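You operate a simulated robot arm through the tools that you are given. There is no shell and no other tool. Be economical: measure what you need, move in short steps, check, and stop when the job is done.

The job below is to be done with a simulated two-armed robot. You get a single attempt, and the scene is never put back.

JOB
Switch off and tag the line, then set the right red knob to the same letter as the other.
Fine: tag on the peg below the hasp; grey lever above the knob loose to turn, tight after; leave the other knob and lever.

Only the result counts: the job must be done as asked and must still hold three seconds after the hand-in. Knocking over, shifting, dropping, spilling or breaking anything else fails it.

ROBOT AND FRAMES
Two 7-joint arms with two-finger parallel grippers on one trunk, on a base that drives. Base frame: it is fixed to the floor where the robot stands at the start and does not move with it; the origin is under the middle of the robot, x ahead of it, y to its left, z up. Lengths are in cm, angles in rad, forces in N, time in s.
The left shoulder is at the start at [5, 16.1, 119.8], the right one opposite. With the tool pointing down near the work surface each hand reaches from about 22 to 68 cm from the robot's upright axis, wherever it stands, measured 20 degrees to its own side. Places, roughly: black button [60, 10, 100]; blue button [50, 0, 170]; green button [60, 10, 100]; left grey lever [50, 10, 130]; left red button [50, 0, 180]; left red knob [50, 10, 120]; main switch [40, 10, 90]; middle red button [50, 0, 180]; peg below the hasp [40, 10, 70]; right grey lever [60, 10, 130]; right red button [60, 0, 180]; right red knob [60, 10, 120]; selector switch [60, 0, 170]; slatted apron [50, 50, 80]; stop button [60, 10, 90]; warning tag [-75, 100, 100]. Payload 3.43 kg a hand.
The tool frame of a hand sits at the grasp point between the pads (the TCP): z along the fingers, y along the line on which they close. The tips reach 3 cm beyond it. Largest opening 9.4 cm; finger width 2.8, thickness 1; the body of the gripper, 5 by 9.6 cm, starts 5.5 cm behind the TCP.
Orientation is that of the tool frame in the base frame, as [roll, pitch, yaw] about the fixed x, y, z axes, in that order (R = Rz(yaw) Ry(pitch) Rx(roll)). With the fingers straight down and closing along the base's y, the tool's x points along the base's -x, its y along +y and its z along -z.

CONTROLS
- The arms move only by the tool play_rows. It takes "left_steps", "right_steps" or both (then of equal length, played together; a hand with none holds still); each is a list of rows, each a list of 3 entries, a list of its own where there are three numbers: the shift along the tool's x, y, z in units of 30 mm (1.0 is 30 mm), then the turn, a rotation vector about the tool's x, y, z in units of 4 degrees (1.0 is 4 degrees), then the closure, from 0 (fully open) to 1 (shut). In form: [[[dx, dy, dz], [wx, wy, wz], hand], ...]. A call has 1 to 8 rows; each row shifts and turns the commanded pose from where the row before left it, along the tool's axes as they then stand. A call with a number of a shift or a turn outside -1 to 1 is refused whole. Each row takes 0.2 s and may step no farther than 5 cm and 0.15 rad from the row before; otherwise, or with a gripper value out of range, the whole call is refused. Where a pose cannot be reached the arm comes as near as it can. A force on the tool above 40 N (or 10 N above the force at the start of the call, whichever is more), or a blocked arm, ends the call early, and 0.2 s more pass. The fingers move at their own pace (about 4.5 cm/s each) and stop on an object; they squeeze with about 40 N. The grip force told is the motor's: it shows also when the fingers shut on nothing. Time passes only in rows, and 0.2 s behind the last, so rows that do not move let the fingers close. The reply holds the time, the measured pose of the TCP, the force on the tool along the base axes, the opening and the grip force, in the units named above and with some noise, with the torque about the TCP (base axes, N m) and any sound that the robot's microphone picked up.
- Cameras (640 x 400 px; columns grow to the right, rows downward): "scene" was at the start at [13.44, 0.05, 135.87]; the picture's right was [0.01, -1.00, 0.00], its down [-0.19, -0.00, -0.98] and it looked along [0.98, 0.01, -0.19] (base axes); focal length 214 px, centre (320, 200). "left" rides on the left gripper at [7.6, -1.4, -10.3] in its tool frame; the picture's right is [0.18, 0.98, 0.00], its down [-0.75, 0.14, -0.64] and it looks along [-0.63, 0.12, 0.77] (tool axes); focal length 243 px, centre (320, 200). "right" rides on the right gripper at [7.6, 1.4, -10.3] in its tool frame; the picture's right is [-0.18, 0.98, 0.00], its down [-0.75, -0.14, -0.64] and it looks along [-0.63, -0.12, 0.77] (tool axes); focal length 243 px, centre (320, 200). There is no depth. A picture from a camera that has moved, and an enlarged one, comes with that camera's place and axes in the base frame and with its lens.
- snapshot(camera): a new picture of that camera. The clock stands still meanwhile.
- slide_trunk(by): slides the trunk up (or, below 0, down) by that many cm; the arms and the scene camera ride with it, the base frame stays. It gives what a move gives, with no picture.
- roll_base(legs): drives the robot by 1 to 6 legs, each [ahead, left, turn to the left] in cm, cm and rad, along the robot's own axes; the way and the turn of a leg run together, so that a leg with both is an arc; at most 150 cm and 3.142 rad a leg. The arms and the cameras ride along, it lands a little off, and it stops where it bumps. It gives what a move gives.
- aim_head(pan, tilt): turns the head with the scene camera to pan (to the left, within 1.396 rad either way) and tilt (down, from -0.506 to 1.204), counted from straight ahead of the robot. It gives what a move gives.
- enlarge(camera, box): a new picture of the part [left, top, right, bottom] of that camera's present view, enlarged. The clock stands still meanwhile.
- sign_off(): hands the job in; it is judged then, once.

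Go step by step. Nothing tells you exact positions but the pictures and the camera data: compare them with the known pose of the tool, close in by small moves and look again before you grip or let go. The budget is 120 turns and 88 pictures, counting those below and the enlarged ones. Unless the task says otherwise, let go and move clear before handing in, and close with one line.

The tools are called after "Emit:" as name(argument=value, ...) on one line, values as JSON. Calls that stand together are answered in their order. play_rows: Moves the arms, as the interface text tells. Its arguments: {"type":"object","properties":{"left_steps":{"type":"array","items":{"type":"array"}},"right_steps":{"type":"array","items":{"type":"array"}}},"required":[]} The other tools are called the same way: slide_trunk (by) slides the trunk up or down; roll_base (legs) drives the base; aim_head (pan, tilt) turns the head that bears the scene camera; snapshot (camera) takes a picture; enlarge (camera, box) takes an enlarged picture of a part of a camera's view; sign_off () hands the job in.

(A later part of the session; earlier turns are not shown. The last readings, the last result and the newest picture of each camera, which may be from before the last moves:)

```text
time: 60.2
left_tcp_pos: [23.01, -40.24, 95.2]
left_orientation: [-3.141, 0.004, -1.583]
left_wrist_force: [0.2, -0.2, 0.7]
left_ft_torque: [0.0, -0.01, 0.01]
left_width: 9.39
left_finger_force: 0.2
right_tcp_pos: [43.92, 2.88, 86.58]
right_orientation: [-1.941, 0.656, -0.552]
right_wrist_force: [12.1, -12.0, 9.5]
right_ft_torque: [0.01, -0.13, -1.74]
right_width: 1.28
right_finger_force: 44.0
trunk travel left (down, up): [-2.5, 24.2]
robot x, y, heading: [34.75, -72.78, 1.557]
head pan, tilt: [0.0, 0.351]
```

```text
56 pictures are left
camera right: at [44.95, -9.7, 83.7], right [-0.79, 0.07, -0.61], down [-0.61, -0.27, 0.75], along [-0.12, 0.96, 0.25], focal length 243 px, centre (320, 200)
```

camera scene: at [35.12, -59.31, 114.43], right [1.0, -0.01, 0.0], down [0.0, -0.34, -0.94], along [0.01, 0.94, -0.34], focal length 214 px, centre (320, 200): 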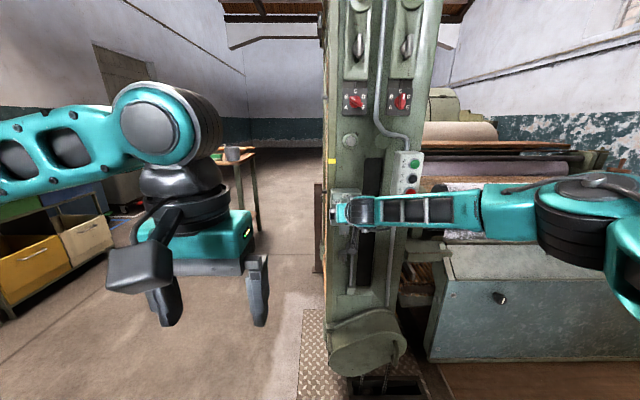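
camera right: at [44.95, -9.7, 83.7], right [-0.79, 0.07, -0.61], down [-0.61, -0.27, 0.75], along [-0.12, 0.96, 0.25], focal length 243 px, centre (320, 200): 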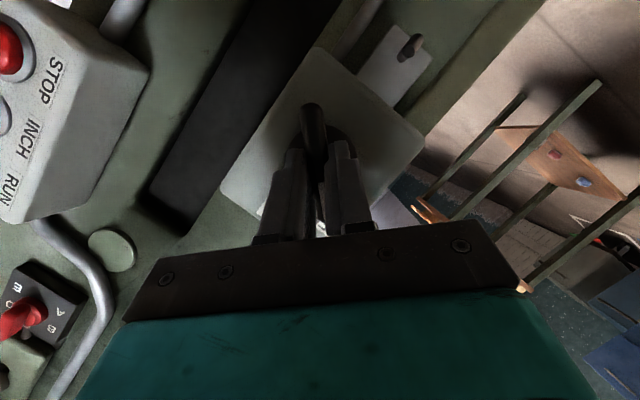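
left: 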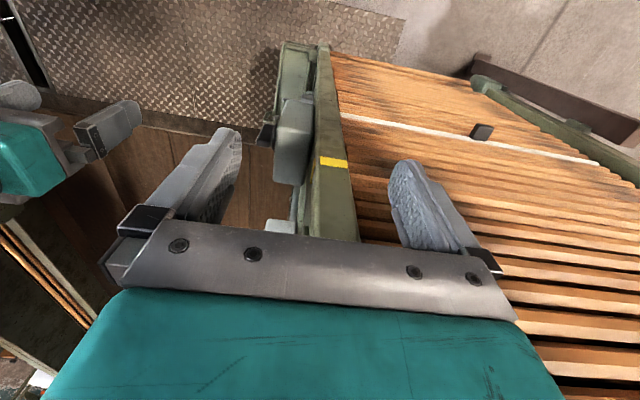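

No stop torque yet at ~48°. Two more small rows, then release and look.

Emit:
play_rows(right_steps=[[[0, 0.026, -0.02], [0.43, 0, -0.9], 1], [[0, 0.026, -0.02], [0.43, 0, -0.9], 1]])

Emit:
play_rows(right_steps=[[[0, 0, 0], [0, 0, 0], 0.5], [[0, 0, 0], [0, 0, 0], 0.5], [[0, 0, 0], [0, 0, 0], 0.3], [[0, 0, -1], [0, 0, 0], 0], [[0, 0, -1], [0, 0, 0], 0]])

Emit:
snapshot(camera="right")

```text
time: 60.8
left_tcp_pos: [23.05, -40.09, 95.11]
left_orientation: [-3.141, 0.003, -1.583]
left_wrist_force: [-0.2, -0.1, -0.8]
left_ft_torque: [-0.01, -0.05, -0.01]
left_width: 9.41
left_finger_force: 0.0
right_tcp_pos: [43.74, 2.82, 86.35]
right_orientation: [-1.853, 0.538, -0.501]
right_wrist_force: [13.4, -1.2, 8.5]
right_ft_torque: [0.22, -0.12, -1.5]
right_width: 1.3
right_finger_force: 45.4
trunk travel left (down, up): [-2.5, 24.2]
robot x, y, heading: [35.08, -72.78, 1.562]
head pan, tilt: [0.0, 0.351]
```

```text
time: 62.0
left_tcp_pos: [23.07, -39.98, 95.02]
left_orientation: [-3.14, 0.003, -1.583]
left_wrist_force: [-0.8, 0.2, -0.6]
left_ft_torque: [-0.02, 0.02, 0.01]
left_width: 9.41
left_finger_force: 0.1
right_tcp_pos: [41.62, -2.51, 87.82]
right_orientation: [-1.859, 0.538, -0.5]
right_wrist_force: [0.3, 0.0, 0.0]
right_ft_torque: [-0.04, -0.01, 0.03]
right_width: 9.4
right_finger_force: 0.1
trunk travel left (down, up): [-2.5, 24.2]
robot x, y, heading: [34.73, -72.84, 1.565]
head pan, tilt: [0.0, 0.351]
```

```text
55 pictures are left
camera right: at [43.17, -14.96, 85.07], right [-0.7, 0.06, -0.71], down [-0.7, -0.27, 0.66], along [-0.15, 0.96, 0.23], focal length 243 px, centre (320, 200)
```

right: 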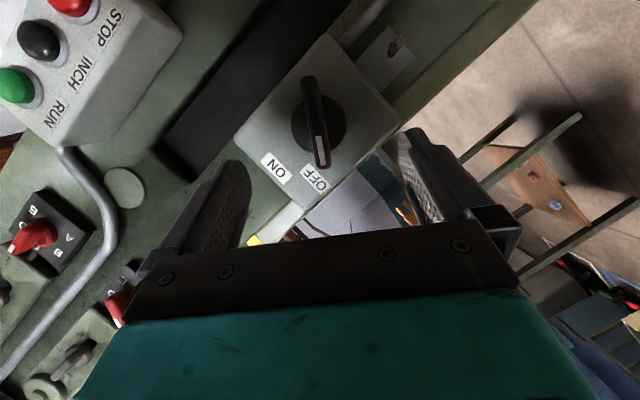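

Emit:
enlarge(camera="right", box=[232, 40, 408, 150])

Emit:
enlarge(camera="right", box=[232, 100, 408, 210])

```text
3.64 times, centred on (320, 95) of right
camera zoom: at [43.17, -14.96, 85.07], right [-0.7, 0.06, -0.71], down [-0.7, -0.27, 0.66], along [-0.15, 0.96, 0.23], focal length 882 px, centre (320, 582)
```

zoom: 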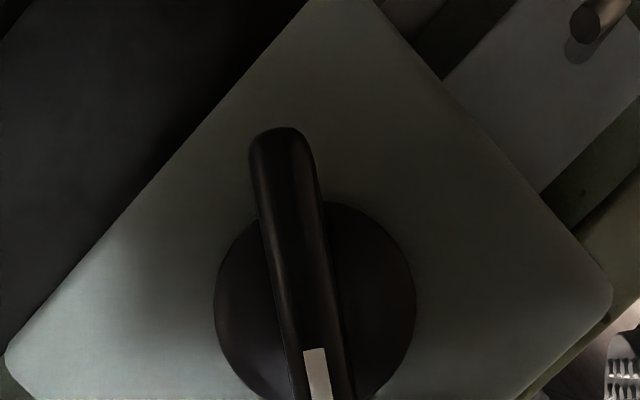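

```text
3.64 times, centred on (320, 155) of right
camera zoom: at [43.17, -14.96, 85.07], right [-0.7, 0.06, -0.71], down [-0.7, -0.27, 0.66], along [-0.15, 0.96, 0.23], focal length 882 px, centre (320, 364)
```

zoom: 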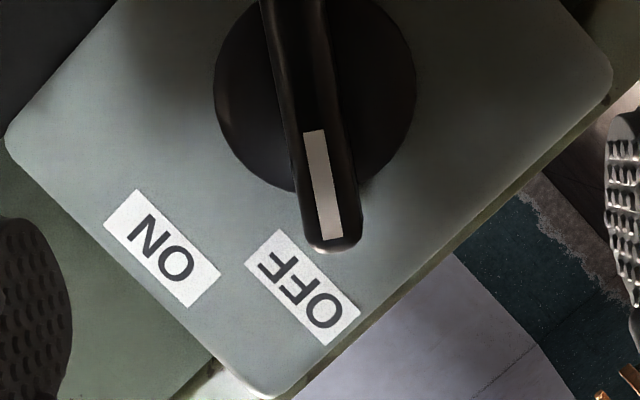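

The handle stands at ~55°, no click or stop yet. I re-grip and turn on a little further to feel for the stop.

Emit:
play_rows(right_steps=[[[0, 0, 1], [0, 0, 0], 0], [[0, 0, 1], [0, 0, 0], 0], [[0, 0, 0], [0, 0, 0], 1], [[0, 0, 0], [0, 0, 0], 1], [[0, 0, 0], [0, 0, 0], 1], [[0, 0, 0], [0, 0, 0], 1], [[0, 0, 0], [0, 0, 0], 1], [[0, 0, 0], [0, 0, 0], 1]])

Emit:
play_rows(right_steps=[[[0, 0.026, 0], [0.43, 0, -0.9], 1], [[0, 0.026, 0], [0.43, 0, -0.9], 1], [[0, 0, 0], [0, 0, 0], 1]])

Emit:
play_rows(right_steps=[[[0, 0.026, 0], [0.43, 0, -0.9], 1], [[0, 0.026, 0], [0.43, 0, -0.9], 1], [[0, 0, 0], [0, 0, 0], 1]])

Emit:
snapshot(camera="right")

```text
time: 63.8
left_tcp_pos: [22.88, -40.21, 95.15]
left_orientation: [-3.141, 0.002, -1.583]
left_wrist_force: [-0.1, 1.0, -0.8]
left_ft_torque: [0.02, 0.02, 0.01]
left_width: 9.4
left_finger_force: 0.1
right_tcp_pos: [43.46, 2.89, 86.66]
right_orientation: [-1.856, 0.54, -0.495]
right_wrist_force: [-1.6, -11.9, 5.9]
right_ft_torque: [0.8, -0.04, -0.44]
right_width: 1.31
right_finger_force: 39.5
trunk travel left (down, up): [-2.5, 24.2]
robot x, y, heading: [34.59, -72.44, 1.561]
head pan, tilt: [0.0, 0.351]
```

```text
time: 64.6
left_tcp_pos: [22.95, -40.12, 95.11]
left_orientation: [-3.14, 0.004, -1.583]
left_wrist_force: [0.1, -0.8, -0.2]
left_ft_torque: [0.03, 0.04, 0.0]
left_width: 9.41
left_finger_force: 0.1
right_tcp_pos: [43.29, 2.85, 86.52]
right_orientation: [-1.775, 0.414, -0.462]
right_wrist_force: [-4.1, -1.2, 10.7]
right_ft_torque: [0.4, -0.15, -1.17]
right_width: 1.29
right_finger_force: 45.1
trunk travel left (down, up): [-2.5, 24.2]
robot x, y, heading: [35.11, -72.57, 1.555]
head pan, tilt: [0.0, 0.351]
```

```text
time: 65.4
left_tcp_pos: [23.03, -40.22, 95.16]
left_orientation: [-3.14, 0.003, -1.584]
left_wrist_force: [-0.4, -0.4, 0.0]
left_ft_torque: [0.01, -0.02, 0.0]
left_width: 9.41
left_finger_force: 0.2
right_tcp_pos: [43.37, 2.82, 86.31]
right_orientation: [-1.706, 0.294, -0.439]
right_wrist_force: [-2.7, 4.3, 17.3]
right_ft_torque: [0.27, -0.26, -0.88]
right_width: 1.29
right_finger_force: 45.0
trunk travel left (down, up): [-2.5, 24.2]
robot x, y, heading: [34.76, -72.66, 1.556]
head pan, tilt: [0.0, 0.351]
```

```text
52 pictures are left
camera right: at [45.51, -9.6, 84.0], right [-0.47, 0.07, -0.88], down [-0.86, -0.28, 0.43], along [-0.21, 0.96, 0.2], focal length 243 px, centre (320, 200)
```

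right: 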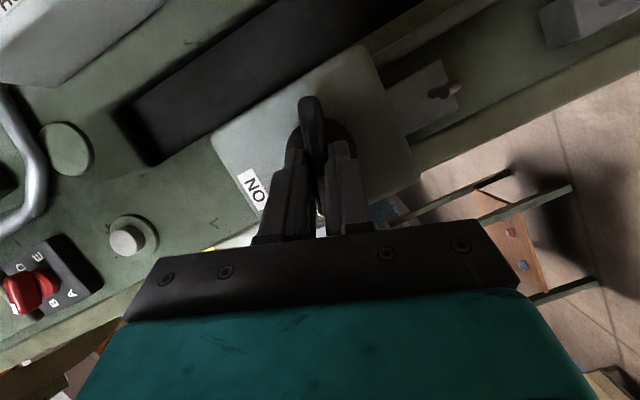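

Still no stop at ~72°; continue towards 90° gently.

Emit:
play_rows(right_steps=[[[0, 0.026, 0], [0.43, 0, -0.9], 1], [[0, 0.026, 0], [0.43, 0, -0.9], 1], [[0, 0, 0], [0, 0, 0], 1]])

Emit:
play_rows(right_steps=[[[0, 0.026, 0], [0.43, 0, -0.9], 1], [[0, 0.026, 0], [0.43, 0, -0.9], 1], [[0, 0, 0], [0, 0, 0], 1]])

Emit:
play_rows(right_steps=[[[0, 0.026, 0], [0.43, 0, -0.9], 1], [[0, 0, 0], [0, 0, 0], 1]])

Emit:
snapshot(camera="right")

```text
time: 66.2
left_tcp_pos: [22.91, -40.07, 95.14]
left_orientation: [-3.14, 0.004, -1.583]
left_wrist_force: [-0.2, 0.4, 0.1]
left_ft_torque: [-0.01, 0.04, 0.0]
left_width: 9.4
left_finger_force: 0.1
right_tcp_pos: [43.3, 2.77, 86.09]
right_orientation: [-1.646, 0.168, -0.424]
right_wrist_force: [-2.8, -0.9, 15.4]
right_ft_torque: [0.15, -0.31, -0.35]
right_width: 1.28
right_finger_force: 45.3
trunk travel left (down, up): [-2.5, 24.2]
robot x, y, heading: [34.82, -72.87, 1.56]
head pan, tilt: [0.0, 0.351]
```

```text
time: 67.0
left_tcp_pos: [23.09, -40.0, 95.06]
left_orientation: [-3.138, 0.004, -1.584]
left_wrist_force: [-0.6, -0.6, 0.5]
left_ft_torque: [0.0, 0.0, -0.01]
left_width: 9.42
left_finger_force: 0.0
right_tcp_pos: [43.24, 2.83, 85.93]
right_orientation: [-1.584, 0.041, -0.418]
right_wrist_force: [-0.5, 1.2, 15.4]
right_ft_torque: [-0.1, -0.29, 0.85]
right_width: 1.32
right_finger_force: 45.4
trunk travel left (down, up): [-2.5, 24.2]
robot x, y, heading: [34.71, -72.6, 1.561]
head pan, tilt: [0.0, 0.351]
```

```text
time: 67.6
left_tcp_pos: [23.05, -40.08, 95.05]
left_orientation: [-3.139, 0.004, -1.582]
left_wrist_force: [0.5, -0.9, 0.4]
left_ft_torque: [-0.01, 0.02, -0.05]
left_width: 9.39
left_finger_force: 0.0
right_tcp_pos: [43.35, 2.83, 85.93]
right_orientation: [-1.558, -0.016, -0.42]
right_wrist_force: [-2.3, 1.6, 15.3]
right_ft_torque: [-0.09, 1.65, 0.47]
right_width: 1.33
right_finger_force: 45.1
trunk travel left (down, up): [-2.5, 24.2]
robot x, y, heading: [34.75, -72.61, 1.563]
head pan, tilt: [0.0, 0.351]
```

```text
51 pictures are left
camera right: at [46.06, -9.6, 84.34], right [-0.15, 0.08, -0.99], down [-0.95, -0.28, 0.12], along [-0.27, 0.96, 0.12], focal length 243 px, centre (320, 200)
```

right: 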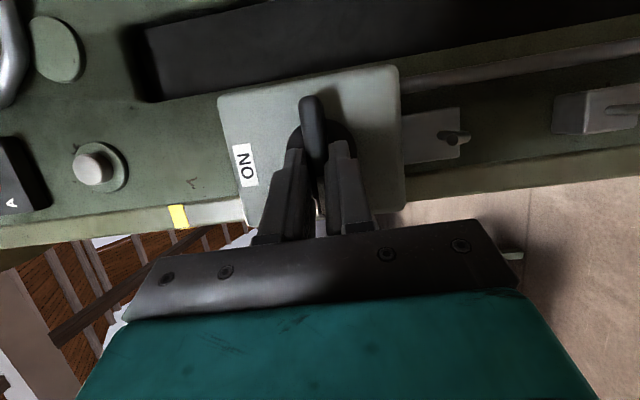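

A clear stop at 90° (torque 1.65 N·m): the switch is OFF. I release, back out and look at the hasp and peg.

Emit:
play_rows(right_steps=[[[0, 0, 0], [0, 0, 0], 0.5], [[0, 0, 0], [0, 0, 0], 0.3], [[0, 0, 0], [0, 0, 0], 0.0], [[0, 0, -1], [0, 0, 0], 0], [[0, 0, -1], [0, 0, 0], 0], [[0, 0, -1], [0, 0, 0], 0]])

Emit:
snapshot(camera="right")

Emit:
enlarge(camera="right", box=[380, 60, 540, 160])

```text
time: 69.0
left_tcp_pos: [23.05, -39.93, 95.08]
left_orientation: [-3.14, 0.0, -1.585]
left_wrist_force: [-0.3, -0.1, -0.6]
left_ft_torque: [0.03, 0.02, -0.04]
left_width: 9.4
left_finger_force: 0.0
right_tcp_pos: [39.35, -5.3, 85.69]
right_orientation: [-1.558, -0.021, -0.418]
right_wrist_force: [0.7, -0.4, 0.5]
right_ft_torque: [-0.01, -0.01, 0.02]
right_width: 9.4
right_finger_force: 0.1
trunk travel left (down, up): [-2.5, 24.2]
robot x, y, heading: [34.67, -73.19, 1.562]
head pan, tilt: [0.0, 0.351]
```

```text
50 pictures are left
camera right: at [42.1, -17.66, 84.19], right [-0.14, 0.08, -0.99], down [-0.95, -0.28, 0.12], along [-0.27, 0.96, 0.11], focal length 243 px, centre (320, 200)
```

right: 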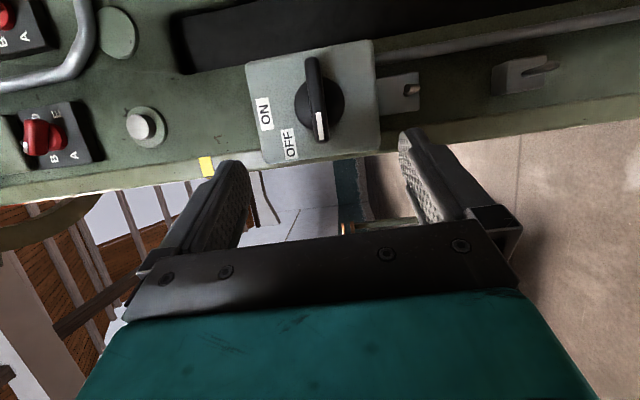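

```text
4.00 times, centred on (460, 110) of right
camera zoom: at [42.1, -17.66, 84.19], right [-0.14, 0.08, -0.99], down [-0.95, -0.28, 0.12], along [-0.27, 0.96, 0.11], focal length 970 px, centre (-240, 560)
```

zoom: 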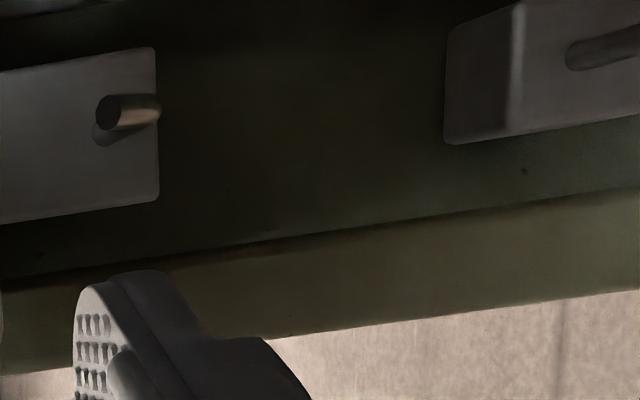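

The hasp plate has its own pin at z≈80; the peg is on the block below it. I measure the peg from both cameras before leaving.

Emit:
enlarge(camera="right", box=[440, 20, 600, 120])

Emit:
enlarge(camera="scene", box=[305, 230, 401, 290])

```text
4.00 times, centred on (520, 70) of right
camera zoom: at [42.1, -17.66, 84.19], right [-0.14, 0.08, -0.99], down [-0.95, -0.28, 0.12], along [-0.27, 0.96, 0.11], focal length 970 px, centre (-480, 720)
```

zoom: 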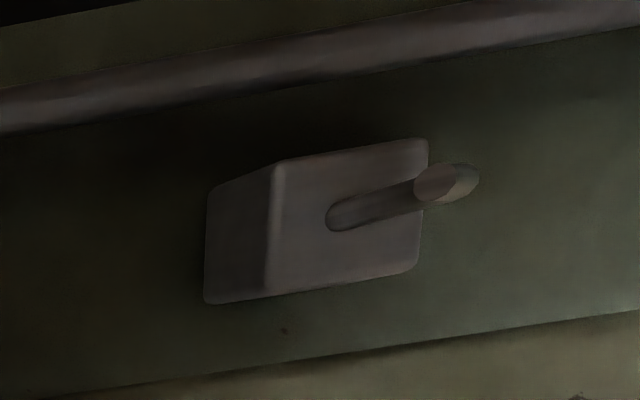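

```text
6.67 times, centred on (353, 260) of scene
camera zoom: at [35.11, -59.32, 114.43], right [1.0, -0.01, 0.0], down [0.0, -0.34, -0.94], along [0.01, 0.94, -0.34], focal length 1430 px, centre (100, -200)
```

zoom: 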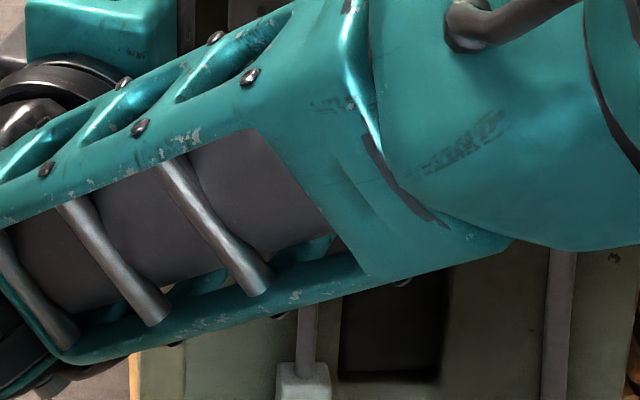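

Peg: roughly x 44.5, y 7–10, z 66. Now I drive left along the aisle towards the table while returning the hand to its unrolled pose.

Emit:
roll_base(legs=[[0, 60, 0], [0, 55, 0]])

Emit:
play_rows(right_steps=[[[0, 0, -0.5], [-0.43, 0, 0.9], 0], [[0, 0, -0.5], [-0.43, 0, 0.9], 0], [[0, 0, -0.5], [-0.43, 0, 0.9], 0], [[0, 0, -0.5], [-0.43, 0, 0.9], 0], [[0, 0, 0], [-0.43, 0, 0.9], 0], [[0, 0, 0], [-0.43, 0, 0.9], 0], [[0, 0, 0], [-0.43, 0, 0.9], 0], [[0, 0, 0], [-0.43, 0, 0.9], 0]])

Emit:
play_rows(right_steps=[[[0, 0, 0], [-0.43, 0, 0.9], 0], [[0, 0, 0], [-0.43, 0, 0.9], 0], [[0, 0, 0], [-0.43, 0, 0.9], 0], [[0, 0, 0], [-0.43, 0, 0.9], 0], [[0, 0, 0], [-0.43, 0, 0.9], 0], [[0, 0, 0], [-0.43, 0, 0.9], 0], [[0, 0, 0], [-0.43, 0, 0.9], 0], [[0, 0, 0], [-0.43, 0, 0.9], 0]])

Emit:
play_rows(right_steps=[[[0, 0, 0], [-0.43, 0, 0.9], 0], [[0, 0, 0], [-0.43, 0, 0.9], 0], [[0, 0, 0], [-0.43, 0, 0.9], 0], [[0, 0, 0], [-0.43, 0, 0.9], 0], [[0, 0, 0], [-0.43, 0, 0.9], 0], [[0, 0, 0], [-0.43, 0, 0.9], 0], [[0, 0, 0], [-0.43, 0, 0.9], 0]])

Emit:
snapshot(camera="scene")

```text
time: 79.8
left_tcp_pos: [-95.25, -39.81, 95.02]
left_orientation: [-3.14, 0.001, -1.557]
left_wrist_force: [-0.5, -0.2, -0.8]
left_ft_torque: [0.01, -0.01, 0.02]
left_width: 9.38
left_finger_force: 0.1
right_tcp_pos: [-79.92, -4.59, 85.7]
right_orientation: [-1.558, -0.021, -0.391]
right_wrist_force: [-0.6, 0.5, -0.4]
right_ft_torque: [0.0, 0.0, 0.02]
right_width: 9.41
right_finger_force: 0.2
trunk travel left (down, up): [-2.5, 24.2]
robot x, y, heading: [-82.55, -71.92, 1.586]
head pan, tilt: [0.0, 0.351]
```

```text
time: 81.6
left_tcp_pos: [-95.35, -39.87, 95.11]
left_orientation: [-3.139, 0.001, -1.556]
left_wrist_force: [-0.7, 0.2, 0.7]
left_ft_torque: [0.02, 0.0, -0.01]
left_width: 9.38
left_finger_force: 0.0
right_tcp_pos: [-82.35, -10.13, 85.69]
right_orientation: [-1.82, 0.479, -0.454]
right_wrist_force: [-0.4, -0.8, -0.3]
right_ft_torque: [0.01, 0.0, -0.01]
right_width: 9.42
right_finger_force: 0.0
trunk travel left (down, up): [-2.5, 24.2]
robot x, y, heading: [-82.45, -72.23, 1.584]
head pan, tilt: [0.0, 0.351]
```

```text
time: 83.4
left_tcp_pos: [-95.43, -39.88, 95.08]
left_orientation: [-3.14, 0.002, -1.558]
left_wrist_force: [0.5, -0.1, 0.1]
left_ft_torque: [0.03, -0.01, -0.02]
left_width: 9.42
left_finger_force: 0.1
right_tcp_pos: [-82.09, -10.1, 85.93]
right_orientation: [-2.262, 0.93, -0.75]
right_wrist_force: [-0.2, 0.1, 0.7]
right_ft_torque: [-0.04, -0.02, 0.0]
right_width: 9.41
right_finger_force: 0.0
trunk travel left (down, up): [-2.5, 24.2]
robot x, y, heading: [-82.4, -72.23, 1.583]
head pan, tilt: [0.0, 0.351]
```

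```text
time: 85.0
left_tcp_pos: [-95.46, -39.72, 95.06]
left_orientation: [-3.139, 0.001, -1.557]
left_wrist_force: [0.6, -0.5, 0.1]
left_ft_torque: [0.01, -0.01, -0.01]
left_width: 9.39
left_finger_force: 0.1
right_tcp_pos: [-82.11, -10.07, 85.82]
right_orientation: [3.12, 1.126, -1.535]
right_wrist_force: [-0.1, 0.0, 0.5]
right_ft_torque: [0.01, -0.01, 0.01]
right_width: 9.41
right_finger_force: 0.0
trunk travel left (down, up): [-2.5, 24.2]
robot x, y, heading: [-82.65, -72.09, 1.586]
head pan, tilt: [0.0, 0.351]
```

```text
46 pictures are left
camera scene: at [-82.68, -58.84, 114.43], right [1.0, 0.01, 0.0], down [0.0, -0.34, -0.94], along [-0.01, 0.94, -0.34], focal length 214 px, centre (320, 200)
```

scene: 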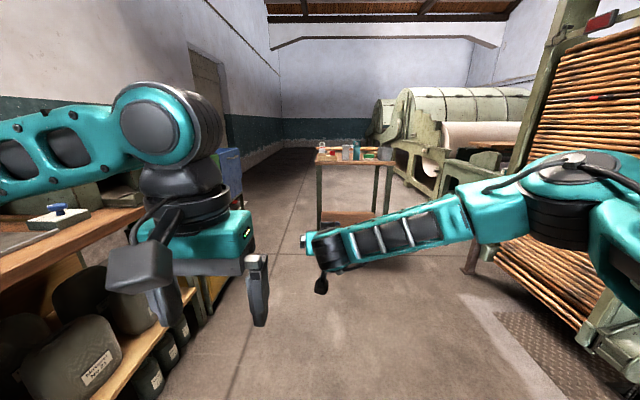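

Table is straight ahead with the tag near x≈-82, y≈105. I drive forward in part, then look again.

Emit:
roll_base(legs=[[90, 3, -0.015]])

Emit:
enlarge(camera="scene", box=[240, 100, 480, 250])

```text
time: 89.8
left_tcp_pos: [-97.6, 51.2, 95.04]
left_orientation: [-3.139, 0.0, -1.582]
left_wrist_force: [0.9, 0.0, 0.6]
left_ft_torque: [0.02, 0.0, 0.02]
left_width: 9.42
left_finger_force: 0.0
right_tcp_pos: [-83.76, 80.56, 85.75]
right_orientation: [3.125, 1.126, -1.556]
right_wrist_force: [0.2, 0.5, -0.2]
right_ft_torque: [-0.02, 0.01, -0.03]
right_width: 9.42
right_finger_force: 0.1
trunk travel left (down, up): [-2.5, 24.2]
robot x, y, heading: [-85.6, 18.45, 1.561]
head pan, tilt: [0.0, 0.351]
```

```text
2.67 times, centred on (360, 175) of scene
camera zoom: at [-85.5, 31.81, 114.43], right [1.0, -0.01, 0.0], down [0.0, -0.34, -0.94], along [0.01, 0.94, -0.34], focal length 572 px, centre (213, 267)
```

zoom: 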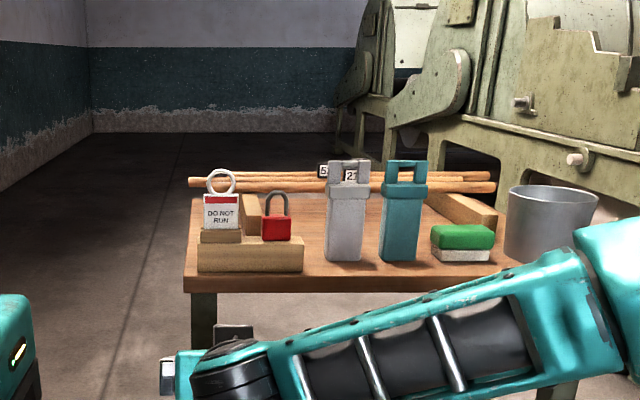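

Tag at about x -84, y 95, plate z≈96.5–100.5, about 4.3 cm wide; the red lock stands 2.5 cm to its right. I tilt the hand to 40° down and raise it in front of the tag.

Emit:
play_rows(right_steps=[[[-0.8, 0, -0.4], [0, 1, 0], 0.3], [[-0.8, 0, -0.4], [0, 1, 0], 0.3], [[-0.8, 0, -0.4], [0, 1, 0], 0.3], [[-0.8, 0, -0.4], [0, 0.7, 0], 0.3], [[-0.8, 0, -0.4], [0, 0, 0], 0.3], [[-0.8, 0, -0.4], [0, 0, 0], 0.3], [[-0.8, 0, -0.3], [0, 0, 0], 0.3]])

Emit:
snapshot(camera="right")

Emit:
enlarge(camera="scene", box=[280, 120, 408, 200])

```text
time: 91.4
left_tcp_pos: [-97.78, 51.12, 95.1]
left_orientation: [-3.138, 0.002, -1.582]
left_wrist_force: [0.2, -0.1, -1.1]
left_ft_torque: [0.04, 0.01, 0.02]
left_width: 9.39
left_finger_force: 0.2
right_tcp_pos: [-83.65, 83.5, 103.89]
right_orientation: [3.133, 0.866, -1.548]
right_wrist_force: [-0.6, -1.2, 0.1]
right_ft_torque: [-0.02, 0.0, 0.0]
right_width: 6.57
right_finger_force: 0.1
trunk travel left (down, up): [-2.5, 24.2]
robot x, y, heading: [-85.78, 18.37, 1.559]
head pan, tilt: [0.0, 0.351]
```

```text
44 pictures are left
camera right: at [-84.69, 70.84, 104.77], right [-0.98, 0.09, 0.15], down [0.15, 0.0, 0.99], along [0.09, 1.0, -0.02], focal length 243 px, centre (320, 200)
```

right: 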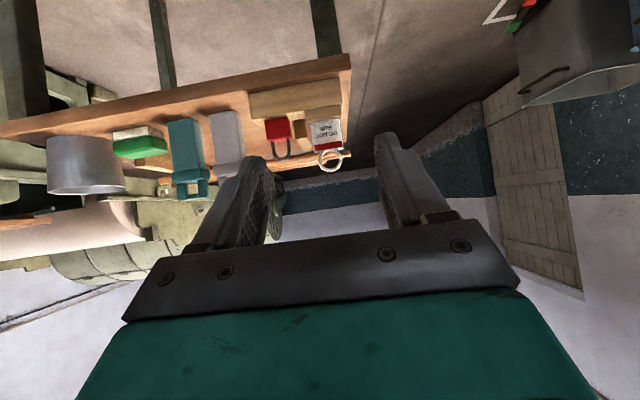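

```text
5.00 times, centred on (344, 160) of scene
camera zoom: at [-85.5, 31.8, 114.43], right [1.0, -0.01, 0.0], down [0.0, -0.34, -0.94], along [0.01, 0.94, -0.34], focal length 1072 px, centre (200, 400)
```

zoom: 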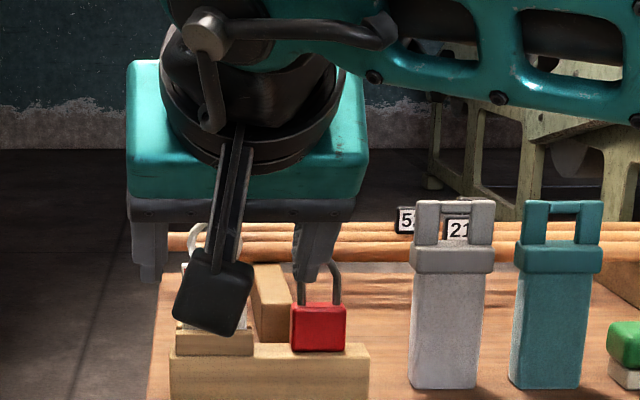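

I advance 4.5 cm horizontally and use the parallax to fix the tag's distance.

Emit:
play_rows(right_steps=[[[-0.48, 0.08, 0.58], [0, 0, 0], 0.3], [[-0.48, 0.08, 0.58], [0, 0, 0], 0.3]])

Emit:
enlarge(camera="right", box=[220, 50, 420, 175])

```text
time: 92.0
left_tcp_pos: [-97.68, 51.19, 95.02]
left_orientation: [-3.14, 0.002, -1.58]
left_wrist_force: [0.2, -0.4, 0.3]
left_ft_torque: [-0.01, -0.01, 0.0]
left_width: 9.39
left_finger_force: 0.0
right_tcp_pos: [-84.46, 88.22, 103.81]
right_orientation: [3.132, 0.868, -1.549]
right_wrist_force: [0.5, 0.0, -0.6]
right_ft_torque: [0.0, 0.01, 0.0]
right_width: 6.58
right_finger_force: 0.0
trunk travel left (down, up): [-2.5, 24.2]
robot x, y, heading: [-85.81, 18.4, 1.558]
head pan, tilt: [0.0, 0.351]
```

```text
3.20 times, centred on (320, 112) of right
camera zoom: at [-85.52, 75.39, 104.64], right [-0.99, 0.09, 0.15], down [0.15, 0.0, 0.99], along [0.09, 1.0, -0.02], focal length 776 px, centre (320, 480)
```

zoom: 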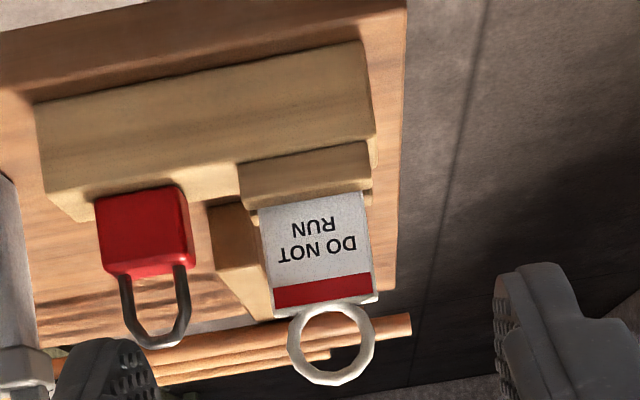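

The first picture's crossing ray gives the tag at y≈111, z≈93.5 (plate ~4.9 cm wide). I drive 17 cm forward with the hand still high, then lower to the pre-grasp.

Emit:
roll_base(legs=[[17, 0, 0]])

Emit:
enlarge(camera="right", box=[180, 0, 500, 200])

```text
time: 93.5
left_tcp_pos: [-97.48, 68.39, 95.05]
left_orientation: [-3.139, 0.001, -1.58]
left_wrist_force: [0.3, -0.1, -0.1]
left_ft_torque: [0.03, 0.0, 0.02]
left_width: 9.41
left_finger_force: 0.1
right_tcp_pos: [-84.16, 105.49, 103.85]
right_orientation: [3.131, 0.868, -1.551]
right_wrist_force: [-0.3, 0.0, -0.5]
right_ft_torque: [0.0, -0.03, 0.0]
right_width: 6.56
right_finger_force: 0.1
trunk travel left (down, up): [-2.5, 24.2]
robot x, y, heading: [-85.5, 35.9, 1.559]
head pan, tilt: [0.0, 0.351]
```

```text
2.00 times, centred on (340, 100) of right
camera zoom: at [-85.32, 92.71, 104.66], right [-0.98, 0.09, 0.15], down [0.15, 0.0, 0.99], along [0.09, 1.0, -0.01], focal length 485 px, centre (280, 400)
```

zoom: 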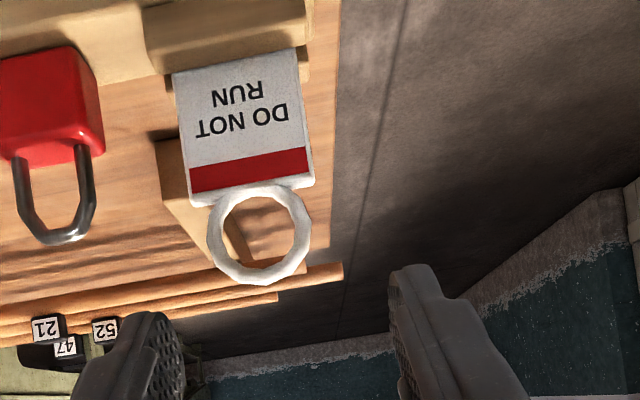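

Refined: plate centre (-83.8, 112, 93.5). I descend to pre-grasp, opening 7.4.

Emit:
play_rows(right_steps=[[[0.37, -0.04, 0.5], [0, 0, 0], 0.21], [[0.37, -0.04, 0.5], [0, 0, 0], 0.21], [[0.37, -0.04, 0.6], [0, 0, 0], 0.21], [[0, 0, 0], [0, 0, 0], 0.21]])

Emit:
snapshot(camera="right")

```text
time: 94.5
left_tcp_pos: [-97.41, 68.39, 95.13]
left_orientation: [-3.14, 0.002, -1.583]
left_wrist_force: [-0.4, 0.2, 0.3]
left_ft_torque: [0.0, 0.03, -0.01]
left_width: 9.4
left_finger_force: 0.0
right_tcp_pos: [-83.85, 107.17, 98.09]
right_orientation: [3.13, 0.867, -1.551]
right_wrist_force: [0.1, 0.4, -0.7]
right_ft_torque: [0.0, 0.01, 0.03]
right_width: 7.46
right_finger_force: 0.1
trunk travel left (down, up): [-2.5, 24.2]
robot x, y, heading: [-85.57, 35.64, 1.562]
head pan, tilt: [0.0, 0.351]
```

```text
40 pictures are left
camera right: at [-84.91, 94.4, 98.84], right [-0.98, 0.09, 0.15], down [0.15, 0.0, 0.99], along [0.09, 1.0, -0.01], focal length 243 px, centre (320, 200)
```

right: 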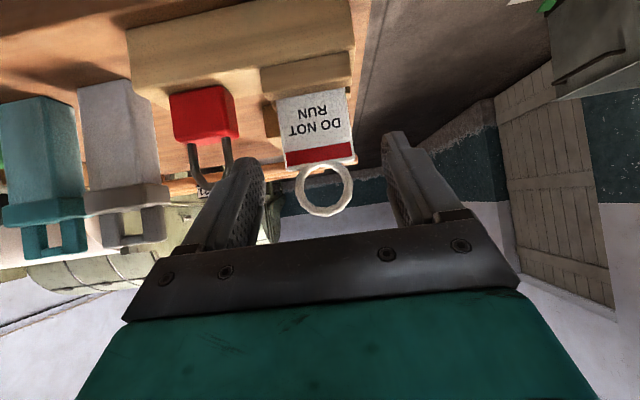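

Centred with clearance to the lock. I advance 5 cm along the fingers and close gently.

Emit:
play_rows(right_steps=[[[0, 0, 0.56], [0, 0, 0], 0.21], [[0, 0, 0.56], [0, 0, 0], 0.21], [[0, 0, 0.55], [0, 0, 0], 0.21], [[0, 0, 0], [0, 0, 0], 0.21]])

Emit:
snapshot(camera="right")

```text
time: 95.5
left_tcp_pos: [-97.52, 68.5, 95.02]
left_orientation: [-3.14, 0.0, -1.582]
left_wrist_force: [-0.7, 0.6, 0.3]
left_ft_torque: [-0.03, 0.0, -0.02]
left_width: 9.41
left_finger_force: 0.1
right_tcp_pos: [-84.03, 110.89, 94.91]
right_orientation: [3.13, 0.867, -1.548]
right_wrist_force: [-0.4, -0.7, -0.5]
right_ft_torque: [0.0, -0.02, 0.01]
right_width: 7.42
right_finger_force: 0.0
trunk travel left (down, up): [-2.5, 24.2]
robot x, y, heading: [-85.32, 35.77, 1.563]
head pan, tilt: [0.0, 0.351]
```

```text
39 pictures are left
camera right: at [-85.18, 98.1, 95.6], right [-0.99, 0.09, 0.15], down [0.15, 0.0, 0.99], along [0.09, 1.0, -0.01], focal length 243 px, centre (320, 200)
```

right: 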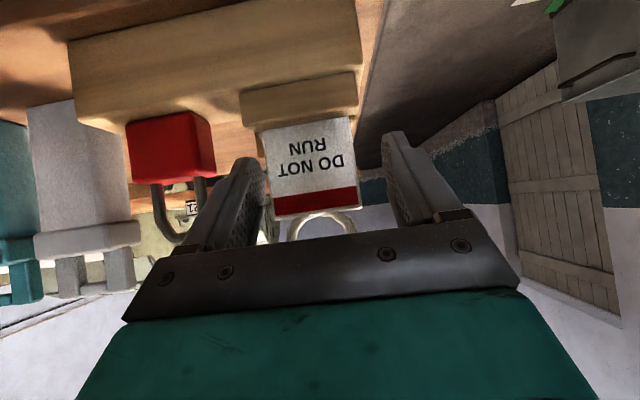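

Emit:
play_rows(right_steps=[[[0, -0.12, 0], [0, 0, 0], 0.21], [[0, 0, 0], [0, 0, 0], 0.4], [[0, 0, 0], [0, 0, 0], 0.5], [[0, 0, 0], [0, 0, 0], 1], [[0, 0, 0], [0, 0, 0], 1], [[0, 0, 0], [0, 0, 0], 1]])

Emit:
snapshot(camera="right")

```text
time: 96.9
left_tcp_pos: [-97.39, 68.35, 95.06]
left_orientation: [-3.14, 0.001, -1.581]
left_wrist_force: [1.0, 0.6, -0.9]
left_ft_torque: [0.0, 0.0, 0.01]
left_width: 9.39
left_finger_force: 0.0
right_tcp_pos: [-83.64, 111.0, 94.91]
right_orientation: [3.131, 0.869, -1.551]
right_wrist_force: [-0.3, 0.4, -0.1]
right_ft_torque: [-0.03, 0.01, -0.05]
right_width: 5.3
right_finger_force: 39.9
trunk travel left (down, up): [-2.5, 24.2]
robot x, y, heading: [-85.26, 35.87, 1.562]
head pan, tilt: [0.0, 0.351]
```

```text
38 pictures are left
camera right: at [-84.86, 98.07, 95.66], right [-0.98, 0.09, 0.15], down [0.15, 0.0, 0.99], along [0.09, 1.0, -0.01], focal length 243 px, centre (320, 200)
```

right: 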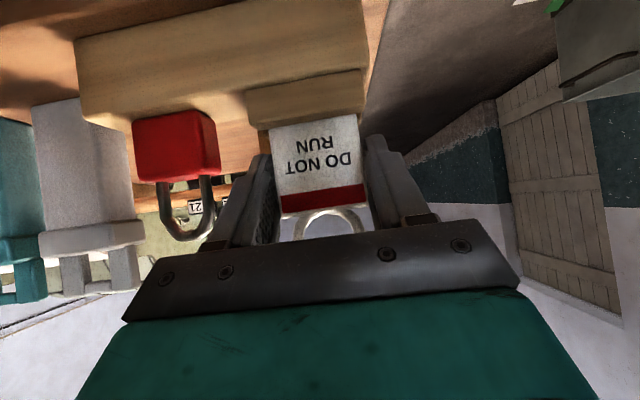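

Gripped (5.3 cm). I lift straight up.

Emit:
play_rows(right_steps=[[[-0.32, 0, -0.27], [0, 0, 0], 1], [[-0.32, 0, -0.27], [0, 0, 0], 1], [[-0.636, 0, -0.538], [0, 0, 0], 1], [[-0.636, 0, -0.538], [0, 0, 0], 1], [[-0.636, 0, -0.538], [0, 0, 0], 1], [[-0.636, 0, -0.538], [0, 0, 0], 1]])

Emit:
snapshot(camera="right")

```text
time: 98.3
left_tcp_pos: [-97.46, 68.43, 95.0]
left_orientation: [-3.14, 0.001, -1.58]
left_wrist_force: [0.0, -0.1, 0.3]
left_ft_torque: [0.01, 0.0, 0.03]
left_width: 9.39
left_finger_force: 0.0
right_tcp_pos: [-82.67, 108.85, 105.09]
right_orientation: [3.131, 0.867, -1.55]
right_wrist_force: [0.3, 0.3, -0.5]
right_ft_torque: [-0.03, -0.02, 0.04]
right_width: 5.27
right_finger_force: 40.0
right hand out of reach, approached as far as the arm can: row 2, 3, 4, 5, 6
trunk travel left (down, up): [-2.5, 24.2]
robot x, y, heading: [-85.52, 36.2, 1.555]
head pan, tilt: [0.0, 0.351]
```

```text
37 pictures are left
camera right: at [-83.82, 96.2, 105.83], right [-0.98, 0.09, 0.15], down [0.15, 0.0, 0.99], along [0.09, 1.0, -0.02], focal length 243 px, centre (320, 200)
```

right: 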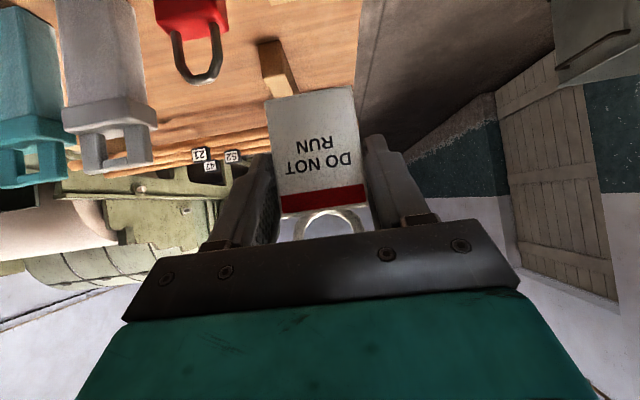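

The tag is held firmly. I back away from the table, then retract the hand.

Emit:
roll_base(legs=[[-60, 0, 0]])

Emit:
play_rows(right_steps=[[[0.6, 0, -0.7], [0, 0, 0], 1], [[0.6, 0, -0.7], [0, 0, 0], 1], [[0.6, 0, -0.7], [0, 0, 0], 1], [[0.6, 0, -0.7], [0, 0, 0], 1], [[0.6, 0, -0.7], [0, 0, 0], 1]])

Emit:
roll_base(legs=[[-45, 0, 0], [0, -60, 0], [0, -58, 0]])

Emit:
slide_trunk(by=-2.3)

Emit:
snapshot(camera="scene")

```text
time: 101.7
left_tcp_pos: [-98.11, 8.85, 95.02]
left_orientation: [-3.139, 0.002, -1.56]
left_wrist_force: [0.1, -0.2, -0.6]
left_ft_torque: [0.0, -0.01, -0.02]
left_width: 9.42
left_finger_force: 0.0
right_tcp_pos: [-84.28, 49.75, 105.1]
right_orientation: [3.13, 0.869, -1.528]
right_wrist_force: [-0.2, -0.5, 0.4]
right_ft_torque: [-0.02, -0.02, -0.03]
right_width: 5.27
right_finger_force: 39.9
trunk travel left (down, up): [-2.5, 24.2]
robot x, y, heading: [-85.59, -23.49, 1.581]
head pan, tilt: [0.0, 0.351]
```

```text
time: 102.8
left_tcp_pos: [-98.06, 8.76, 95.05]
left_orientation: [-3.14, 0.002, -1.561]
left_wrist_force: [0.4, 1.0, -0.1]
left_ft_torque: [-0.02, 0.0, 0.0]
left_width: 9.42
left_finger_force: 0.0
right_tcp_pos: [-84.33, 49.73, 105.06]
right_orientation: [3.133, 0.868, -1.529]
right_wrist_force: [0.0, 0.3, -0.1]
right_ft_torque: [0.03, 0.03, -0.02]
right_width: 5.28
right_finger_force: 39.6
right hand out of reach, approached as far as the arm can: row 1, 2, 3, 4, 5
trunk travel left (down, up): [-2.5, 24.2]
robot x, y, heading: [-85.56, -23.19, 1.581]
head pan, tilt: [0.0, 0.351]
```

```text
time: 116.1
left_tcp_pos: [20.8, -35.07, 95.0]
left_orientation: [-3.141, 0.004, -1.575]
left_wrist_force: [0.5, 0.4, -0.4]
left_ft_torque: [0.02, 0.01, 0.0]
left_width: 9.39
left_finger_force: 0.0
right_tcp_pos: [35.25, 5.51, 105.07]
right_orientation: [3.131, 0.867, -1.543]
right_wrist_force: [1.0, -0.3, -0.3]
right_ft_torque: [-0.05, -0.03, 0.02]
right_width: 5.26
right_finger_force: 40.0
trunk travel left (down, up): [-2.5, 24.2]
robot x, y, heading: [32.7, -67.79, 1.568]
head pan, tilt: [0.0, 0.351]
```

```text
time: 116.8
left_tcp_pos: [20.93, -35.11, 92.76]
left_orientation: [-3.139, 0.001, -1.574]
left_wrist_force: [-0.5, -0.4, -0.9]
left_ft_torque: [0.0, 0.01, 0.04]
left_width: 9.41
left_finger_force: 0.1
right_tcp_pos: [35.28, 5.5, 102.74]
right_orientation: [3.131, 0.867, -1.544]
right_wrist_force: [-0.3, -0.2, 0.5]
right_ft_torque: [-0.03, 0.01, -0.03]
right_width: 5.29
right_finger_force: 39.9
trunk travel left (down, up): [-0.2, 26.5]
robot x, y, heading: [32.5, -67.85, 1.565]
head pan, tilt: [0.0, 0.351]
```

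```text
36 pictures are left
camera scene: at [33.12, -54.36, 112.13], right [1.0, 0.0, 0.0], down [0.0, -0.34, -0.94], along [0.0, 0.94, -0.34], focal length 214 px, centre (320, 200)
```

scene: 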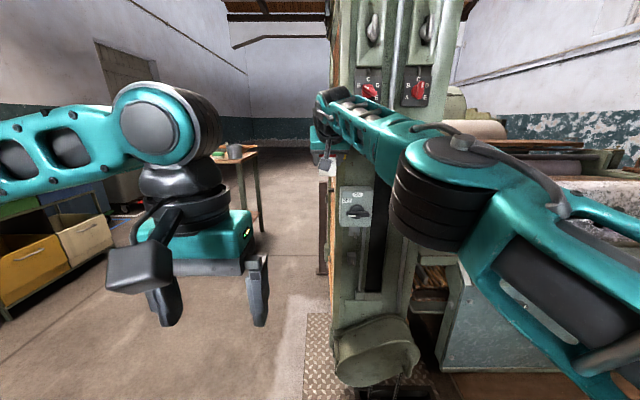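

The retract failed earlier (arm stuck at a limit). I back off 4 cm and try moving the hand downwards/backwards in small moves.

Emit:
roll_base(legs=[[-4, 8, 0]])

Emit:
play_rows(right_steps=[[[0.5, 0, 0], [0, 0, 0], 1], [[0.5, 0, 0], [0, 0, 0], 1], [[0.5, 0, -0.3], [0, 0, 0], 1]])

```text
time: 118.1
left_tcp_pos: [12.82, -39.06, 92.78]
left_orientation: [-3.14, 0.002, -1.572]
left_wrist_force: [-0.2, -0.5, -0.6]
left_ft_torque: [0.01, -0.02, 0.04]
left_width: 9.42
left_finger_force: 0.1
right_tcp_pos: [27.22, 1.61, 102.73]
right_orientation: [3.131, 0.866, -1.541]
right_wrist_force: [0.1, 0.9, -0.4]
right_ft_torque: [0.0, -0.02, 0.0]
right_width: 5.3
right_finger_force: 40.3
trunk travel left (down, up): [-0.2, 26.5]
robot x, y, heading: [25.25, -71.47, 1.569]
head pan, tilt: [0.0, 0.351]
```

```text
time: 118.9
left_tcp_pos: [12.89, -38.99, 92.76]
left_orientation: [-3.14, 0.001, -1.573]
left_wrist_force: [0.5, -0.4, -0.3]
left_ft_torque: [-0.03, -0.01, 0.01]
left_width: 9.41
left_finger_force: 0.1
right_tcp_pos: [27.16, 1.54, 102.81]
right_orientation: [3.131, 0.867, -1.542]
right_wrist_force: [-0.7, -0.5, 0.0]
right_ft_torque: [-0.03, 0.01, 0.01]
right_width: 5.28
right_finger_force: 40.0
right hand out of reach, approached as far as the arm can: row 1, 2, 3
trunk travel left (down, up): [-0.2, 26.5]
robot x, y, heading: [24.97, -71.55, 1.567]
head pan, tilt: [0.0, 0.351]
```

Still stuck; I try sideways motion plus a small turn to escape the limit.

Emit:
play_rows(right_steps=[[[0, -0.3, 0], [0, 0, 0], 1], [[0, -0.5, 0], [0, 0, 0], 1], [[0, -0.5, 0], [0, 0, 0], 1]])

Emit:
play_rows(right_steps=[[[0, 0, 0], [0, 1, 0], 1], [[0, 0, 0], [0, 1, 0], 1], [[0, 0, 0], [0, 1, 0], 1]])

```text
time: 119.7
left_tcp_pos: [12.93, -39.07, 92.75]
left_orientation: [-3.141, 0.003, -1.571]
left_wrist_force: [0.1, 0.7, -0.3]
left_ft_torque: [-0.02, 0.0, 0.0]
left_width: 9.41
left_finger_force: 0.0
right_tcp_pos: [31.07, 2.73, 103.01]
right_orientation: [3.13, 0.869, -1.543]
right_wrist_force: [-0.8, -0.1, 0.2]
right_ft_torque: [0.02, 0.0, -0.04]
right_width: 5.28
right_finger_force: 39.7
right hand out of reach, approached as far as the arm can: row 1, 2, 3
trunk travel left (down, up): [-0.2, 26.5]
robot x, y, heading: [24.84, -71.61, 1.572]
head pan, tilt: [0.0, 0.351]
```

```text
time: 120.5
left_tcp_pos: [12.83, -39.04, 92.85]
left_orientation: [-3.139, 0.001, -1.573]
left_wrist_force: [0.5, -0.6, -0.8]
left_ft_torque: [0.01, 0.02, 0.01]
left_width: 9.38
left_finger_force: 0.0
right_tcp_pos: [30.68, -0.58, 101.53]
right_orientation: [3.132, 0.657, -1.537]
right_wrist_force: [-0.2, 0.7, -0.7]
right_ft_torque: [-0.02, 0.0, 0.0]
right_width: 5.26
right_finger_force: 40.1
right hand out of reach, approached as far as the arm can: row 1, 2, 3
trunk travel left (down, up): [-0.2, 26.5]
robot x, y, heading: [24.8, -71.24, 1.569]
head pan, tilt: [0.0, 0.351]
```

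Some freedom now. I pull the hand back along the tool axis and downward.

Emit:
play_rows(right_steps=[[[0.3, 0, -0.4], [0, 0, 0], 1], [[0.3, 0, -0.4], [0, 0, 0], 1], [[0.3, 0, -0.4], [0, 0, 0], 1], [[0.3, 0, -0.4], [0, 0, 0], 1], [[0.3, 0, -0.4], [0, 0, 0], 1], [[0.3, 0, -0.4], [0, 0, 0], 1]])

Emit:
snapshot(camera="scene")

```text
time: 121.9
left_tcp_pos: [12.86, -39.14, 92.67]
left_orientation: [-3.14, 0.001, -1.571]
left_wrist_force: [-0.4, 0.8, -0.1]
left_ft_torque: [-0.01, 0.01, 0.01]
left_width: 9.38
left_finger_force: 0.1
right_tcp_pos: [29.87, -1.82, 103.75]
right_orientation: [3.133, 0.658, -1.538]
right_wrist_force: [-0.5, -0.7, 0.7]
right_ft_torque: [0.03, 0.02, -0.01]
right_width: 5.28
right_finger_force: 40.2
right hand out of reach, approached as far as the arm can: row 1, 2, 3, 4, 5, 6
trunk travel left (down, up): [-0.2, 26.5]
robot x, y, heading: [24.82, -71.35, 1.573]
head pan, tilt: [0.0, 0.351]
```

```text
35 pictures are left
camera scene: at [25.21, -58.25, 112.12], right [1.0, 0.0, 0.0], down [0.0, -0.34, -0.94], along [0.0, 0.94, -0.34], focal length 214 px, centre (320, 200)
```

scene: 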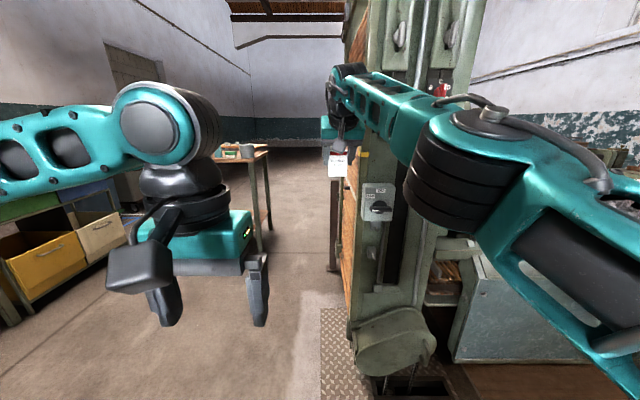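

Pulling back is blocked but vertical motion is possible. I try pure downward motion to undo the lift path.

Emit:
play_rows(right_steps=[[[0.41, 0, 0.53], [0, 0, 0], 1], [[0.41, 0, 0.53], [0, 0, 0], 1], [[0.41, 0, 0.53], [0, 0, 0], 1], [[0.41, 0, 0.53], [0, 0, 0], 1], [[0.41, 0, 0.53], [0, 0, 0], 1]])

```text
time: 123.1
left_tcp_pos: [12.89, -39.07, 92.71]
left_orientation: [-3.14, 0.003, -1.573]
left_wrist_force: [0.2, 0.7, 0.7]
left_ft_torque: [-0.01, 0.02, -0.02]
left_width: 9.41
left_finger_force: 0.0
right_tcp_pos: [29.09, 0.4, 96.41]
right_orientation: [3.132, 0.658, -1.541]
right_wrist_force: [-0.2, -0.2, 0.1]
right_ft_torque: [0.0, -0.02, 0.03]
right_width: 5.26
right_finger_force: 39.7
right hand out of reach, approached as far as the arm can: row 1, 2, 3, 4, 5
trunk travel left (down, up): [-0.2, 26.5]
robot x, y, heading: [24.73, -71.74, 1.569]
head pan, tilt: [0.0, 0.351]
```

Emit:
play_rows(right_steps=[[[0.41, 0, 0.53], [0, 0, 0], 1], [[0.41, 0, 0.53], [0, 0, 0], 1], [[0.41, 0, 0.53], [0, 0, 0], 1], [[0.41, 0, 0.53], [0, 0, 0], 1], [[0.41, 0, 0.53], [0, 0, 0], 1], [[0.41, 0, 0.53], [0, 0, 0], 1]])

Emit:
play_rows(right_steps=[[[0.5, 0, -0.4], [0, 0, 0], 1], [[0.5, 0, -0.4], [0, 0, 0], 1], [[0.5, 0, -0.4], [0, 0, 0], 1]])

Emit:
snapshot(camera="scene")

```text
time: 124.5
left_tcp_pos: [12.87, -39.04, 92.69]
left_orientation: [-3.14, 0.001, -1.572]
left_wrist_force: [0.3, 0.3, -0.1]
left_ft_torque: [0.03, 0.02, -0.03]
left_width: 9.42
left_finger_force: 0.1
right_tcp_pos: [28.54, 1.81, 84.69]
right_orientation: [3.133, 0.656, -1.538]
right_wrist_force: [0.3, 0.3, 0.0]
right_ft_torque: [0.0, 0.01, -0.01]
right_width: 5.3
right_finger_force: 39.8
right hand out of reach, approached as far as the arm can: row 1, 2, 3, 4
trunk travel left (down, up): [-0.2, 26.5]
robot x, y, heading: [25.18, -70.91, 1.57]
head pan, tilt: [0.0, 0.351]
```

```text
time: 125.3
left_tcp_pos: [12.96, -38.97, 92.8]
left_orientation: [3.141, 0.002, -1.573]
left_wrist_force: [0.3, -0.1, 0.1]
left_ft_torque: [-0.01, 0.07, 0.03]
left_width: 9.39
left_finger_force: 0.0
right_tcp_pos: [29.04, -4.06, 84.68]
right_orientation: [3.13, 0.658, -1.543]
right_wrist_force: [0.7, -0.7, 0.0]
right_ft_torque: [-0.01, -0.01, -0.01]
right_width: 5.29
right_finger_force: 40.3
right hand out of reach, approached as far as the arm can: row 1
trunk travel left (down, up): [-0.2, 26.5]
robot x, y, heading: [25.03, -71.5, 1.568]
head pan, tilt: [0.0, 0.351]
```

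```text
34 pictures are left
camera scene: at [25.27, -58.25, 112.12], right [1.0, 0.0, 0.0], down [0.0, -0.34, -0.94], along [0.0, 0.94, -0.34], focal length 214 px, centre (320, 200)
```

scene: 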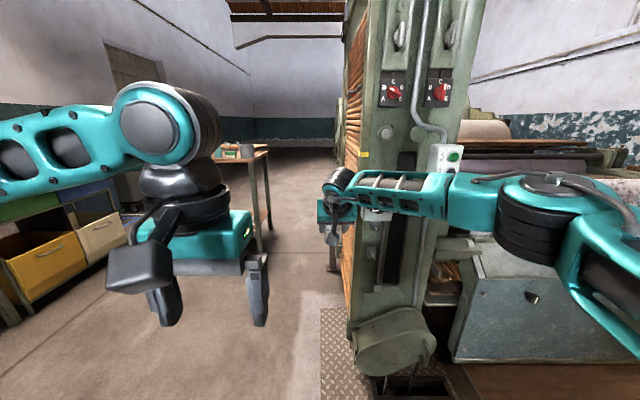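

Free again. I zoom at the hasp/peg from the scene camera to fix the peg position.

Emit:
enlarge(camera="scene", box=[330, 210, 426, 270])

```text
6.67 times, centred on (378, 240) of scene
camera zoom: at [25.27, -58.25, 112.12], right [1.0, 0.0, 0.0], down [0.0, -0.34, -0.94], along [0.0, 0.94, -0.34], focal length 1430 px, centre (-67, -67)
```

zoom: 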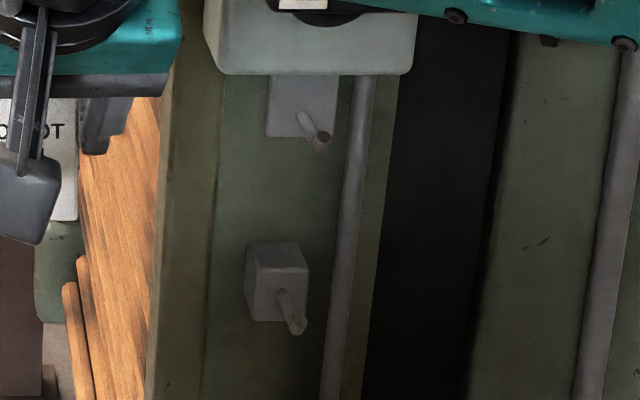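

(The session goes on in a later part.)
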